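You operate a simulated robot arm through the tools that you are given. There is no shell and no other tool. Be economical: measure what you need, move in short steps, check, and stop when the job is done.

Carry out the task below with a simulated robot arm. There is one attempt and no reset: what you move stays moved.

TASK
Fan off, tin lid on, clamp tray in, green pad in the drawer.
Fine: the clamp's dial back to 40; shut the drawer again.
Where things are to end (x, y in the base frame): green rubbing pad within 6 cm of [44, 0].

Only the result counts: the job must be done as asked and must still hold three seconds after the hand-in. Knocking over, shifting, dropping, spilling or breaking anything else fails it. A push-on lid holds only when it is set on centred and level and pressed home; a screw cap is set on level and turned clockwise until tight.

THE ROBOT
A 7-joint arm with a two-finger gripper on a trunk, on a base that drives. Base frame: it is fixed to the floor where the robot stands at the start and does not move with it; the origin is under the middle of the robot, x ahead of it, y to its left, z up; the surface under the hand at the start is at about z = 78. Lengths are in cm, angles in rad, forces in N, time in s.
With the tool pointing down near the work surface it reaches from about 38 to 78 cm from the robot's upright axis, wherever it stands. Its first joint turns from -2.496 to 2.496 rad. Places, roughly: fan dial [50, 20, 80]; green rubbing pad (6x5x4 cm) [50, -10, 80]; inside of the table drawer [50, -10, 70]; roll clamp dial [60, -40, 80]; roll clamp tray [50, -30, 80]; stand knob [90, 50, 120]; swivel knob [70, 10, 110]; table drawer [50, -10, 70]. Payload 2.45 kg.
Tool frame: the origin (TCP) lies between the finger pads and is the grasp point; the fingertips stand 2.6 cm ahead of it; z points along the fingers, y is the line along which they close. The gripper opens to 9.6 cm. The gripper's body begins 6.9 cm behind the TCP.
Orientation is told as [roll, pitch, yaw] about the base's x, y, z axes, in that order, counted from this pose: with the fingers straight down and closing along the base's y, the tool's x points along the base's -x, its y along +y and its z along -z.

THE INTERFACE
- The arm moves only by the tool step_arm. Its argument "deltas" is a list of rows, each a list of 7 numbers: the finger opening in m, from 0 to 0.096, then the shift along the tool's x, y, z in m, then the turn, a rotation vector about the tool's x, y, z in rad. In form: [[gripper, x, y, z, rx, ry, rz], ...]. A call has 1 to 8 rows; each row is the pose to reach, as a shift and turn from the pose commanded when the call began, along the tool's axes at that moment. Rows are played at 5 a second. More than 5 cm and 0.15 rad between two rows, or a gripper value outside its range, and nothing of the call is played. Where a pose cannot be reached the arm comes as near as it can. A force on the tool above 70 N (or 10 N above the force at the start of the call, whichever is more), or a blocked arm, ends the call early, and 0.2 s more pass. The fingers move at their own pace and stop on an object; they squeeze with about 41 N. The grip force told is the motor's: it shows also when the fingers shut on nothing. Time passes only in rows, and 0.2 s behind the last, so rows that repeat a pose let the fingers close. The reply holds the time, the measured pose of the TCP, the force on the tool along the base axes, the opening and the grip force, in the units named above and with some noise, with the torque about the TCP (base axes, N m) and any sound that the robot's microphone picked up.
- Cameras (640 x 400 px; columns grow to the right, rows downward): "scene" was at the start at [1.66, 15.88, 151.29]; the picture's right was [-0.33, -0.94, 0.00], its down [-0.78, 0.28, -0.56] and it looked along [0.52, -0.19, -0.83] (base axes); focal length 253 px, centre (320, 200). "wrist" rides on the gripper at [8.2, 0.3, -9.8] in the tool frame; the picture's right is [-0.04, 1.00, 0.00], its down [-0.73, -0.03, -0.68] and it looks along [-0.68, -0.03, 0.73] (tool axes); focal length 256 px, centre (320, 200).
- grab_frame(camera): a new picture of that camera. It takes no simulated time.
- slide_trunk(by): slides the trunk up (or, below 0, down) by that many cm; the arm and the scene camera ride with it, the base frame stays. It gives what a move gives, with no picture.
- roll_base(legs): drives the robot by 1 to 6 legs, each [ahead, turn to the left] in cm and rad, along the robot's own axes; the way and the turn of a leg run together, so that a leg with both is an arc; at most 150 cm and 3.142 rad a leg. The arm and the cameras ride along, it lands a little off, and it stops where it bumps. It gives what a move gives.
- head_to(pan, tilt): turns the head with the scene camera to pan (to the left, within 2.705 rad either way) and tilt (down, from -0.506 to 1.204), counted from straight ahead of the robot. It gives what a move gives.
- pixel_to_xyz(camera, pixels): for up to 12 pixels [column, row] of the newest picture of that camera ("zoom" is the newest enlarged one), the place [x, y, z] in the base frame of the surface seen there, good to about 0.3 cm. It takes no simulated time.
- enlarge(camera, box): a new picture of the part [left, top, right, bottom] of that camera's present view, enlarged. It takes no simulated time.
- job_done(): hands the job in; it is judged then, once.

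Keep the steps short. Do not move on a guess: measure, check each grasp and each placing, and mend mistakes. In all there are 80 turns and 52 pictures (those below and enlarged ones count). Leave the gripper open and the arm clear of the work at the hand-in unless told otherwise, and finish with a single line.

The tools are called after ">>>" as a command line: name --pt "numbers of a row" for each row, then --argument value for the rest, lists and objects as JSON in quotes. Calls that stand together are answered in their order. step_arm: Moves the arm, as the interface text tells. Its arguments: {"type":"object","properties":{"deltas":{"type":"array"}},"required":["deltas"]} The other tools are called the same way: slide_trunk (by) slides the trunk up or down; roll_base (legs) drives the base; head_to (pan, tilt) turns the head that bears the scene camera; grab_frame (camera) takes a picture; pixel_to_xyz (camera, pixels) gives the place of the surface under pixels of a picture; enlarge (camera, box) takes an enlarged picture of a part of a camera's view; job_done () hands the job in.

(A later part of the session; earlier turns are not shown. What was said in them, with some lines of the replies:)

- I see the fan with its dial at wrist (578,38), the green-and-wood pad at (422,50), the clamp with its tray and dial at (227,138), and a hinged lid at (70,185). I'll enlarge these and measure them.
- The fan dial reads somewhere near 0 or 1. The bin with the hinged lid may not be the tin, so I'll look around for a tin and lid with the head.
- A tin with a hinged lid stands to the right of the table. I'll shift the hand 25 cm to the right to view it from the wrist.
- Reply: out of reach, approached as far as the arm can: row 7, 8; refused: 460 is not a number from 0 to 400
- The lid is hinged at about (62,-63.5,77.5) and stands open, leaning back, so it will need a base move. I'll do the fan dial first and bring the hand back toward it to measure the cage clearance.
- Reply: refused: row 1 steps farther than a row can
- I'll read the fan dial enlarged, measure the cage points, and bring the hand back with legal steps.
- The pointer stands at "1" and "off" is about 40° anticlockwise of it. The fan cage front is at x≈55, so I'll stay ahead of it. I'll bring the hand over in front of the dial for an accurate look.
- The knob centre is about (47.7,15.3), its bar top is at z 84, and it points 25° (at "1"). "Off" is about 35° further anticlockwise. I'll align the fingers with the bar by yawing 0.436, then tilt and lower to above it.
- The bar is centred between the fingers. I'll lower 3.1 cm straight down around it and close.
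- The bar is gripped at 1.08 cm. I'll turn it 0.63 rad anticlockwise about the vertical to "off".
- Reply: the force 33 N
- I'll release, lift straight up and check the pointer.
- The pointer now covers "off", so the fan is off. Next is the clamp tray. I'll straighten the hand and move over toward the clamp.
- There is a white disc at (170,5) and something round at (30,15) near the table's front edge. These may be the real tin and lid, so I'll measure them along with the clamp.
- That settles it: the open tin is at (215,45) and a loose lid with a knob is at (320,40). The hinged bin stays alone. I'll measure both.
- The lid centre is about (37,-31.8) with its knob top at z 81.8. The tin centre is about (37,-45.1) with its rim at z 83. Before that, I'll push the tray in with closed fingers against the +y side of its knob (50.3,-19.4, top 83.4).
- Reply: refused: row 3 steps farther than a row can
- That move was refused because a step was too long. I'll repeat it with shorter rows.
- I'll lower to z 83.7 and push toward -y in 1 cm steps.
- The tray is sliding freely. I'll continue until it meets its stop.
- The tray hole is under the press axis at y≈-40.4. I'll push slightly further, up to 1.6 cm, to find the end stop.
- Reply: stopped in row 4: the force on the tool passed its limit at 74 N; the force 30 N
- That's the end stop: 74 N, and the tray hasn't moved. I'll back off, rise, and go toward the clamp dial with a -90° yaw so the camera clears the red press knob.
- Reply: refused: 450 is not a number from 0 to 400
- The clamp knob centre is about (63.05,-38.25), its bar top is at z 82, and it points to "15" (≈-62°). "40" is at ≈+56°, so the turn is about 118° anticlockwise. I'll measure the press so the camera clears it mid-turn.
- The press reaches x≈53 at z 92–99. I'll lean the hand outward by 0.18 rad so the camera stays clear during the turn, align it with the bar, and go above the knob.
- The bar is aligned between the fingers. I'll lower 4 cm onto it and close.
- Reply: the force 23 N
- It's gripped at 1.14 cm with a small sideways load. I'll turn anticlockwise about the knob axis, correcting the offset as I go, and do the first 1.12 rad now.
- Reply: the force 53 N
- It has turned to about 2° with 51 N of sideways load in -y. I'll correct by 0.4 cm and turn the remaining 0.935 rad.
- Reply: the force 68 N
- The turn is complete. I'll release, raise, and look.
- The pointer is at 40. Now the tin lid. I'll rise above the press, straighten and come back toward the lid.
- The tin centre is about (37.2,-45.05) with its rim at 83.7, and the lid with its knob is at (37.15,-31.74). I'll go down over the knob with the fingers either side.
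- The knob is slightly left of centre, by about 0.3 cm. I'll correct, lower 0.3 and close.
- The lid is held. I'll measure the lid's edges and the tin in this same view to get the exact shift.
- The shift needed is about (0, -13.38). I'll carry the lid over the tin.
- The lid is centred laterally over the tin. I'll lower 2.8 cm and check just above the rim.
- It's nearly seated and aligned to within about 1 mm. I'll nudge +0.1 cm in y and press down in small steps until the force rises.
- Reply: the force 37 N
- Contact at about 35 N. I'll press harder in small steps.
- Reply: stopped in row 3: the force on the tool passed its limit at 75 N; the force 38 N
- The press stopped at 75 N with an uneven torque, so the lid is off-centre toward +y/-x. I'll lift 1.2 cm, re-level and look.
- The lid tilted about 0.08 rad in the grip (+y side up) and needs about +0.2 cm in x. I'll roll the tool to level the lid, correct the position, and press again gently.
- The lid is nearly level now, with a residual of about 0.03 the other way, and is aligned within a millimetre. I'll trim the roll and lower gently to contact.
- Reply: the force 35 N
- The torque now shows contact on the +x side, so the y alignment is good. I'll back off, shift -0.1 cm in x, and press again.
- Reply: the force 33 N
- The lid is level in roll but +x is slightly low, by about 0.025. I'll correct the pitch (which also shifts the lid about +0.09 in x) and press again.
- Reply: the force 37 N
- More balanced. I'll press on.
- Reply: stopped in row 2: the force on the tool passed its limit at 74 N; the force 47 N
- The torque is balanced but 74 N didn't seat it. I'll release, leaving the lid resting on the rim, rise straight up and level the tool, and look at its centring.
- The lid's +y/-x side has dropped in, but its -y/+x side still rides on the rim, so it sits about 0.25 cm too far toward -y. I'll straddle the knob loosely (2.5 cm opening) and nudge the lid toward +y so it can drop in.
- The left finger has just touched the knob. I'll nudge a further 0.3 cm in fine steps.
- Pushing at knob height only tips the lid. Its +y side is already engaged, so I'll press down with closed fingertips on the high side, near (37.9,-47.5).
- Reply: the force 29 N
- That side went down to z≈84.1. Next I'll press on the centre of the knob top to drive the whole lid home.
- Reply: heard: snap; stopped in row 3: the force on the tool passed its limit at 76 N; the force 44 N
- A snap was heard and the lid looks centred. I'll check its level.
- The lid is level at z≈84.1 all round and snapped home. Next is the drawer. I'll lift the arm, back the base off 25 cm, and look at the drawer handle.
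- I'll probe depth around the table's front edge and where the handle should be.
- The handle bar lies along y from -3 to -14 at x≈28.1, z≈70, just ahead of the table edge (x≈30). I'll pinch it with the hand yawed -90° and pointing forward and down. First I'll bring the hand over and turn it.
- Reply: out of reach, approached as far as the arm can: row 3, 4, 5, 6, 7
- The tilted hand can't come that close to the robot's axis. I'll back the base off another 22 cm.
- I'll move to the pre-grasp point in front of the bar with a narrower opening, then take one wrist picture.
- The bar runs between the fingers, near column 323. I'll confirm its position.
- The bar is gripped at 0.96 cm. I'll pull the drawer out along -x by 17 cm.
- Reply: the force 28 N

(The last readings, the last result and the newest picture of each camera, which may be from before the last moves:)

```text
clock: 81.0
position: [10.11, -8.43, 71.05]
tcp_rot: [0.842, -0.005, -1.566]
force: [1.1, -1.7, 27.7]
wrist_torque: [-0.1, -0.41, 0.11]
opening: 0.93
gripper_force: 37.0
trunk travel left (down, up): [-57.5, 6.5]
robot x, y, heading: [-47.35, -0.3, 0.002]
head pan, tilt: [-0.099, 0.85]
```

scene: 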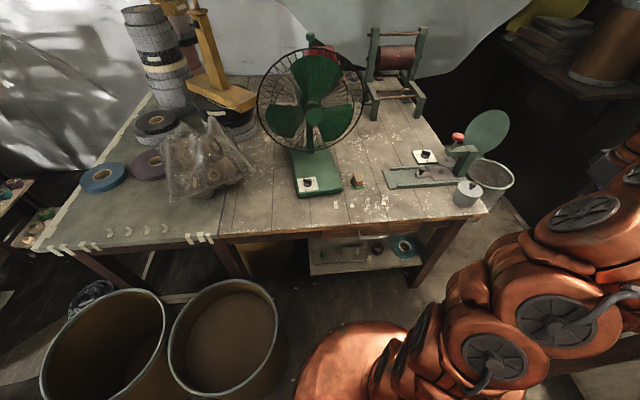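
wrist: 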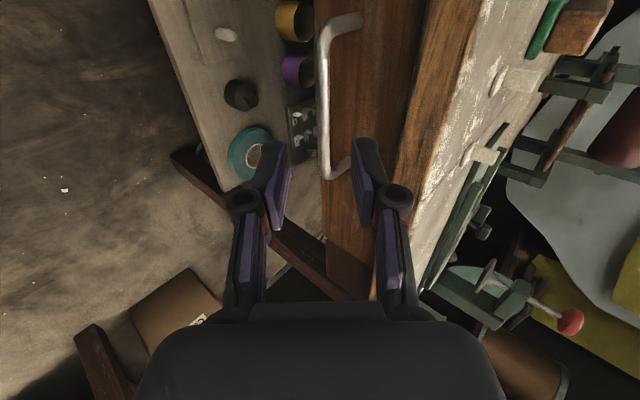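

The drawer is open by 17 cm. I'll release, retreat, raise, straighten the hand, and then come forward for the pad.

>>> step_arm --pt "0.035 0 0 0 0 0 0" --pt "0.045 0 0 0 0 0 0" --pt "0.045 0 0 -0.03 0 0 0" --pt "0.045 0 0 -0.06 0 0 0" --pt "0.06 0 0.037 -0.0925 0 0 0" --pt "0.06 0 0.074 -0.125 0 0 0" --pt "0.06 0 0.111 -0.158 0 0 0" --pt "0.06 0 0.148 -0.191 0 0 0"

>>> step_arm --pt "0.06 0 0 0 0.14 0 0" --pt "0.06 0 0 0 0.28 0 0" --pt "0.06 0 0 0 0.42 0 0" --pt "0.06 0 0 0 0.56 0 0" --pt "0.06 0 0 0 0.7 0 0" --pt "0.06 0 0 0 0.841 0 0"

>>> step_arm --pt "0.06 0 0.0 0 0 0 -0.145" --pt "0.06 0 0 0 0 0 -0.29" --pt "0.06 0 0 0 0 0 -0.435" --pt "0.07 0 0 0 0 0 -0.58" --pt "0.08 0 0 0 0 0 -0.725" --pt "0.09 0 0 0 0 0 -0.87" --pt "0.09 0 0 0 0 0 -1.015" --pt "0.09 0 0 0 0 0 -1.16"

>>> step_arm --pt "0.09 0 0 -0.02 0 0 -0.14" --pt "0.09 0 0 -0.05 0 0 -0.28" --pt "0.09 0 0 -0.05 0 0 -0.406"

>>> roll_base --legs '[[22, 0]]'

```text
clock: 82.8
position: [8.66, -10.53, 94.33]
tcp_rot: [0.835, -0.004, -1.564]
force: [-0.3, -0.5, 0.4]
wrist_torque: [0.02, 0.02, 0.06]
opening: 5.99
gripper_force: 0.1
out of reach, approached as far as the arm can: row 4, 5, 6, 7, 8
trunk travel left (down, up): [-57.5, 6.5]
robot x, y, heading: [-47.75, -0.37, 0.003]
head pan, tilt: [-0.099, 0.85]
```

```text
clock: 84.2
position: [8.65, -10.34, 94.09]
tcp_rot: [-0.005, -0.003, -1.565]
force: [-0.6, 0.5, 0.5]
wrist_torque: [-0.02, -0.03, -0.01]
opening: 6.0
gripper_force: 0.1
trunk travel left (down, up): [-57.5, 6.5]
robot x, y, heading: [-47.7, -0.57, 0.002]
head pan, tilt: [-0.099, 0.85]
```

```text
clock: 86.0
position: [8.69, -10.25, 94.04]
tcp_rot: [-0.003, 0.0, -0.403]
force: [-0.9, -0.2, -0.7]
wrist_torque: [-0.03, 0.0, 0.01]
opening: 9.02
gripper_force: 0.2
trunk travel left (down, up): [-57.5, 6.5]
robot x, y, heading: [-47.55, 0.18, 0.003]
head pan, tilt: [-0.099, 0.85]
```

```text
clock: 86.8
position: [8.84, -10.44, 98.97]
tcp_rot: [-0.005, 0.002, 0.003]
force: [0.0, 0.3, -0.3]
wrist_torque: [-0.02, 0.02, 0.01]
opening: 9.02
gripper_force: 0.1
trunk travel left (down, up): [-57.5, 6.5]
robot x, y, heading: [-47.47, -0.32, -0.002]
head pan, tilt: [-0.099, 0.85]
```

```text
clock: 88.5
position: [31.16, -10.52, 98.81]
tcp_rot: [-0.002, 0.003, -0.002]
force: [0.9, 0.1, 0.7]
wrist_torque: [-0.04, -0.01, 0.04]
opening: 9.0
gripper_force: 0.1
trunk travel left (down, up): [-57.5, 6.5]
robot x, y, heading: [-25.18, -0.54, 0.003]
head pan, tilt: [-0.099, 0.85]
```

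I'll take one wrist picture to measure the pad.

>>> grab_frame --camera "wrist"

```text
3 pictures are left
```

wrist: 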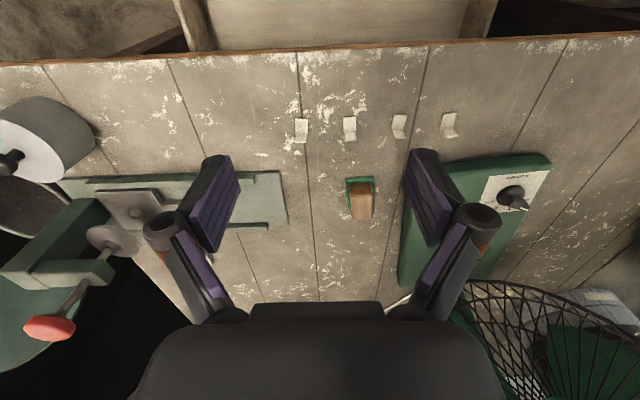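

>>> pixel_to_xyz --camera "wrist" --pixels '[[360, 182], [347, 180], [374, 180], [362, 195], [362, 215], [352, 205], [371, 205], [349, 205], [374, 200], [210, 20], [330, 20], [470, 15]]'

```text
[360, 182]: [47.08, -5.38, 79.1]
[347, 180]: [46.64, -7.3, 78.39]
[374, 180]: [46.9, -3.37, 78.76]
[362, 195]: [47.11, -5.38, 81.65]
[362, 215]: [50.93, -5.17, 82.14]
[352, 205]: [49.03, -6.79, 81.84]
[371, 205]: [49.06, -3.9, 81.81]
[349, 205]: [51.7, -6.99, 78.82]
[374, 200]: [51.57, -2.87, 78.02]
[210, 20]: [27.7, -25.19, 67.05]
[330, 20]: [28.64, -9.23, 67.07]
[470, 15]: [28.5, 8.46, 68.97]
```

The pad centre is about (49.2,-5.35) with its top at z 82. The drawer floor is at z≈67. I'll go over the pad and down to grip it across y.

>>> step_arm --pt "0.07 -0.045 0.012 0 0 0 0" --pt "0.06 -0.09 0.025 0 0 0 0" --pt "0.06 -0.135 0.04 0 0 0 0" --pt "0.06 -0.1804 0.0517 0.0 0 0 0" --pt "0.06 -0.1804 0.0517 0.05 0 0 0" --pt "0.06 -0.1804 0.0517 0.1 0 0 0" --pt "0.06 -0.1804 0.0517 0.14 0 0 0" --pt "0.06 -0.1804 0.0517 0.176 0 0 0"

>>> step_arm --pt "0.04 0 0 0 0 0 0" --pt "0.02 0 0 0 0 0 0" --pt "0.0 0 0 0 0 0 0" --pt "0.0 0 0 0 0 0 0"

```text
clock: 90.3
position: [49.1, -5.42, 81.49]
tcp_rot: [-0.003, 0.003, -0.001]
force: [-0.5, 1.0, 0.5]
wrist_torque: [0.02, -0.03, -0.01]
opening: 6.02
gripper_force: 0.1
trunk travel left (down, up): [-57.5, 6.5]
robot x, y, heading: [-25.41, -0.49, -0.002]
head pan, tilt: [-0.099, 0.85]
```

```text
clock: 91.3
position: [49.06, -5.43, 81.62]
tcp_rot: [-0.004, 0.002, -0.002]
force: [0.7, 0.4, 2.2]
wrist_torque: [0.0, -0.05, -0.06]
opening: 3.08
gripper_force: 41.0
trunk travel left (down, up): [-57.5, 6.5]
robot x, y, heading: [-25.47, -0.33, 0.001]
head pan, tilt: [-0.099, 0.85]
```

The pad is gripped at 3.08 cm. I'll lift it and carry it over the open drawer at (24.5, 0).

>>> step_arm --pt "0.0 0 0 -0.04 0 0 0" --pt "0.0 0 0 -0.08 0 0 0" --pt "0.0 0.04 0.009 -0.1 0 0 0" --pt "0.0 0.087 0.019 -0.1 0 0 0" --pt "0.0 0.134 0.029 -0.1 0 0 0" --pt "0.0 0.181 0.04 -0.1 0 0 0" --pt "0.0 0.228 0.05 -0.1 0 0 0" --pt "0.0 0.246 0.054 -0.1 0 0 0"

>>> head_to --pan 0.0 --tilt 1.1

>>> grab_frame --camera "scene"

```text
clock: 93.1
position: [24.43, 0.16, 91.38]
tcp_rot: [-0.004, 0.002, 0.0]
force: [0.6, -0.3, -1.3]
wrist_torque: [-0.02, -0.01, -0.01]
opening: 3.05
gripper_force: 41.0
trunk travel left (down, up): [-57.5, 6.5]
robot x, y, heading: [-25.34, -0.23, -0.003]
head pan, tilt: [-0.099, 0.85]
```

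```text
clock: 93.8
position: [24.5, 0.14, 91.45]
tcp_rot: [-0.003, 0.002, -0.003]
force: [0.0, -0.3, -1.1]
wrist_torque: [-0.03, 0.01, 0.03]
opening: 3.09
gripper_force: 40.9
trunk travel left (down, up): [-57.5, 6.5]
robot x, y, heading: [-25.18, -0.23, -0.004]
head pan, tilt: [0.0, 1.1]
```

```text
2 pictures are left
```

scene: 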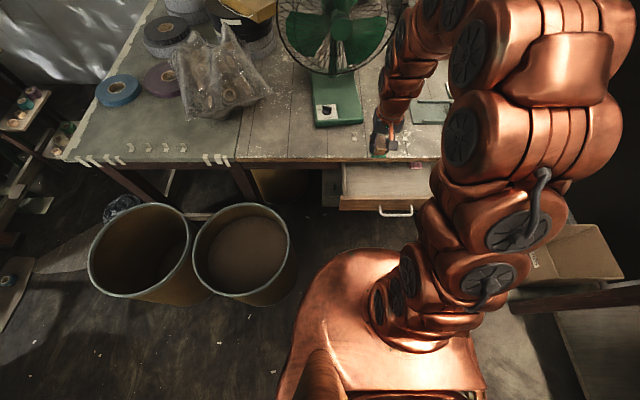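

>>> pixel_to_xyz --camera "scene" --pixels '[[395, 212], [380, 200], [345, 200], [344, 180], [375, 185], [400, 185], [360, 178], [342, 170], [350, 195], [430, 190], [390, 204], [350, 170]]'

```text
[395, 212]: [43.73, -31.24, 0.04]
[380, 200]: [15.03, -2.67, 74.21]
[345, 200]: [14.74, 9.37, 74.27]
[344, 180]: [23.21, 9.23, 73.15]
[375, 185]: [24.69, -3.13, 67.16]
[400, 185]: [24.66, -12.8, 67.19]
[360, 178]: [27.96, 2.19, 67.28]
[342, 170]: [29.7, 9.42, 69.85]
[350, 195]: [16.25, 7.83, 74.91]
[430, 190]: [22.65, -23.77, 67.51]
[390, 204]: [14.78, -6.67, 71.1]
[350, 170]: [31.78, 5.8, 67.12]
```

The drawer floor is at z 67.2, its front runs x 14.8–16.3, and its left wall is at y≈9. Placing at (24.5,0) gives a closed position of about (41.6,0). I'll lower the pad.

>>> step_arm --pt "0.0 0 0 0.04 0 0 0" --pt "0.0 0 0 0.08 0 0 0" --pt "0.0 0 0 0.12 0 0 0" --pt "0.0 0 0 0.16 0 0 0" --pt "0.0 0 0 0.19 0 0 0" --pt "0.0 0 0 0.2 0 0 0" --pt "0.0 0 0 0.205 0 0 0"

```text
clock: 95.5
position: [24.48, -0.16, 70.9]
tcp_rot: [-0.004, 0.002, -0.003]
force: [-0.2, -0.2, -0.5]
wrist_torque: [0.02, 0.0, 0.01]
opening: 3.1
gripper_force: 40.5
trunk travel left (down, up): [-57.5, 6.5]
robot x, y, heading: [-25.3, -0.11, 0.002]
head pan, tilt: [0.0, 1.1]
```

>>> step_arm --pt "0.0 0 0 0.0015 0 0 0" --pt "0.0 0 0 0.003 0 0 0"

```text
clock: 96.0
position: [24.57, -0.13, 70.69]
tcp_rot: [-0.005, -0.004, -0.001]
force: [0.5, 3.0, 31.1]
wrist_torque: [0.14, 0.05, 0.0]
opening: 3.07
gripper_force: 41.6
trunk travel left (down, up): [-57.5, 6.5]
robot x, y, heading: [-25.29, -0.3, 0.003]
head pan, tilt: [0.0, 1.1]
```

The pad is on the floor of the drawer. I'll release, lift clear, back the base off, and then close the drawer by pushing the handle bar.

>>> step_arm --pt "0.04 0 0 -0.001 0 0 0" --pt "0.055 0 0 -0.002 0 0 0" --pt "0.055 0 0 -0.04 0 0 0" --pt "0.055 0 0 -0.09 0 0 0" --pt "0.055 0 0 -0.14 0 0 0" --pt "0.055 0 0 -0.19 0 0 0" --pt "0.055 0 0 -0.24 0 0 0"

>>> roll_base --legs '[[-22, 0]]'

>>> step_arm --pt "0.03 0 -0.03 0 0 -0.1 0" --pt "0.0 0 -0.06 0 0 -0.2 0" --pt "0.0 0.0 -0.083 0.0 0 -0.3 0" --pt "0.0 0 -0.083 0 0 -0.3 0"

```text
clock: 97.7
position: [24.63, -0.03, 94.32]
tcp_rot: [-0.005, 0.003, -0.001]
force: [0.2, 0.5, -0.1]
wrist_torque: [0.01, 0.03, 0.01]
opening: 5.51
gripper_force: 0.1
trunk travel left (down, up): [-57.5, 6.5]
robot x, y, heading: [-25.22, -0.52, 0.001]
head pan, tilt: [0.0, 1.1]
```

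```text
clock: 99.3
position: [2.58, 0.07, 94.46]
tcp_rot: [-0.003, 0.002, -0.003]
force: [-0.4, -0.3, 0.2]
wrist_torque: [-0.02, 0.01, 0.01]
opening: 5.48
gripper_force: 0.2
trunk travel left (down, up): [-57.5, 6.5]
robot x, y, heading: [-47.05, -0.46, -0.002]
head pan, tilt: [0.0, 1.1]
```

```text
clock: 100.3
position: [2.41, -8.37, 94.54]
tcp_rot: [-0.005, -0.299, -0.003]
force: [-0.4, 0.7, -1.0]
wrist_torque: [0.06, 0.0, 0.01]
opening: 0.0
gripper_force: 28.8
trunk travel left (down, up): [-57.5, 6.5]
robot x, y, heading: [-47.18, -0.31, 0.001]
head pan, tilt: [0.0, 1.1]
```

>>> step_arm --pt "0.0 0.0067 0 0.046 0 0 0" --pt "0.0 0.0134 0 0.092 0 0 0" --pt "0.0 0.02 0 0.138 0 0 0" --pt "0.0 0.027 0 0.184 0 0 0" --pt "0.0 0.0336 0 0.2303 0 0 0" --pt "0.0 0.0336 0 0.2303 0 0 0"

```text
clock: 101.7
position: [6.07, -8.62, 71.42]
tcp_rot: [-0.003, -0.298, -0.002]
force: [-1.3, 0.3, -0.3]
wrist_torque: [-0.03, -0.02, 0.01]
opening: 0.01
gripper_force: 28.8
trunk travel left (down, up): [-57.5, 6.5]
robot x, y, heading: [-47.38, -0.41, 0.001]
head pan, tilt: [0.0, 1.1]
```

In position in front of the bar. I'll push the drawer in smoothly.

>>> step_arm --pt "0.0 -0.0191 0 0.0059 0 0 0" --pt "0.0 -0.0382 0 0.0118 0 0 0" --pt "0.0 -0.062 0 0.0192 0 0 0" --pt "0.0 -0.086 0 0.0266 0 0 0" --pt "0.0 -0.11 0 0.034 0 0 0" --pt "0.0 -0.1337 0 0.0414 0 0 0" --pt "0.0 -0.1528 0 0.0473 0 0 0" --pt "0.0 -0.17 0 0.0526 0 0 0"

>>> step_arm --pt "0.0 -0.0057 0 0.0018 0 0 0" --pt "0.0 -0.0115 0 0.0035 0 0 0" --pt "0.0 -0.0162 0 0.005 0 0 0" --pt "0.0 -0.021 0 0.0065 0 0 0" --pt "0.0 -0.0258 0 0.008 0 0 0" --pt "0.0 -0.0306 0 0.0095 0 0 0"

```text
clock: 103.5
position: [24.03, -8.57, 71.47]
tcp_rot: [-0.003, -0.3, -0.003]
force: [-1.0, -0.6, -1.4]
wrist_torque: [-0.04, -0.02, 0.01]
opening: 0.01
gripper_force: 28.5
trunk travel left (down, up): [-57.5, 6.5]
robot x, y, heading: [-47.92, 0.12, -0.001]
head pan, tilt: [0.0, 1.1]
```

```text
clock: 104.9
position: [26.42, -8.45, 71.12]
tcp_rot: [-0.002, -0.286, -0.003]
force: [-52.1, -1.1, 5.4]
wrist_torque: [0.01, 0.63, 0.16]
opening: 0.6
gripper_force: 29.1
trunk travel left (down, up): [-57.5, 6.5]
robot x, y, heading: [-47.32, -0.06, -0.0]
head pan, tilt: [0.0, 1.1]
```

The drawer is shut against its stop (52 N at x≈26.4). I'll back away, rise clear, and make a final check.

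>>> step_arm --pt "0.0 0.0382 0 -0.0118 0 0 0" --pt "0.02 0.0764 0 -0.0236 0 0 0" --pt "0.05 0.09 0 -0.0277 0 0 0" --pt "0.08 0.0766 0 -0.0707 0 0 0" --pt "0.08 0.0633 0 -0.1137 0 0 0" --pt "0.08 0.05 0 -0.1567 0 0 0" --pt "0.08 0.0367 0 -0.1997 0 0 0" --pt "0.08 0.0234 0 -0.2427 0 0 0"

>>> head_to --pan 0.0 --tilt 0.75

>>> enlarge --camera "scene" --box '[220, 120, 480, 290]'

```text
clock: 106.7
position: [17.63, -8.49, 93.64]
tcp_rot: [-0.001, -0.297, -0.002]
force: [-1.0, -0.5, -1.0]
wrist_torque: [0.03, 0.01, 0.01]
opening: 7.99
gripper_force: 0.1
trunk travel left (down, up): [-57.5, 6.5]
robot x, y, heading: [-46.92, -0.21, -0.004]
head pan, tilt: [0.0, 1.1]
```

```text
clock: 107.6
position: [17.59, -8.38, 93.64]
tcp_rot: [-0.004, -0.299, -0.002]
force: [0.5, 0.6, -0.6]
wrist_torque: [-0.02, 0.0, 0.01]
opening: 7.99
gripper_force: 0.1
trunk travel left (down, up): [-57.5, 6.5]
robot x, y, heading: [-47.15, -0.05, -0.001]
head pan, tilt: [0.0, 0.75]
```

```text
2.35 times, centred on (350, 205) of scene
```

zoom: 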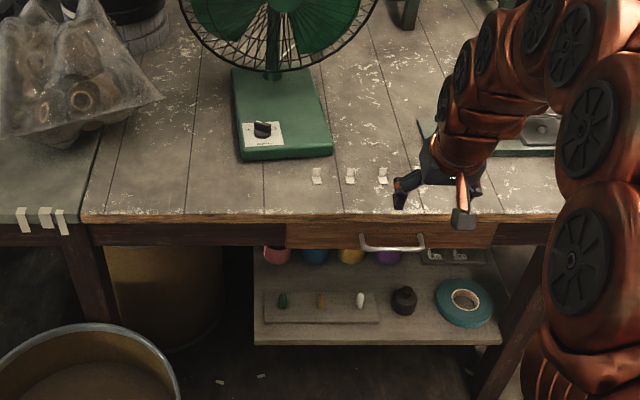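

>>> pixel_to_xyz --camera "zoom" --pixels '[[390, 248], [310, 238], [470, 238], [255, 240]]'

```text
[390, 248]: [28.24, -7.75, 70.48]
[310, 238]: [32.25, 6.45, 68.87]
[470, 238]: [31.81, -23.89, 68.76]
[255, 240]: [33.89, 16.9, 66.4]
```

The handle is back at x 28.2 and the drawer front at x 32, as at the start, so the drawer is shut. Everything is in place and I'll hand in.

>>> job_done

```text
The job is handed in.
```

The fan is off, the tin lid is snapped on, the clamp tray is in with its dial at 40, and the green pad is in the shut drawer at about [41.6, 0].
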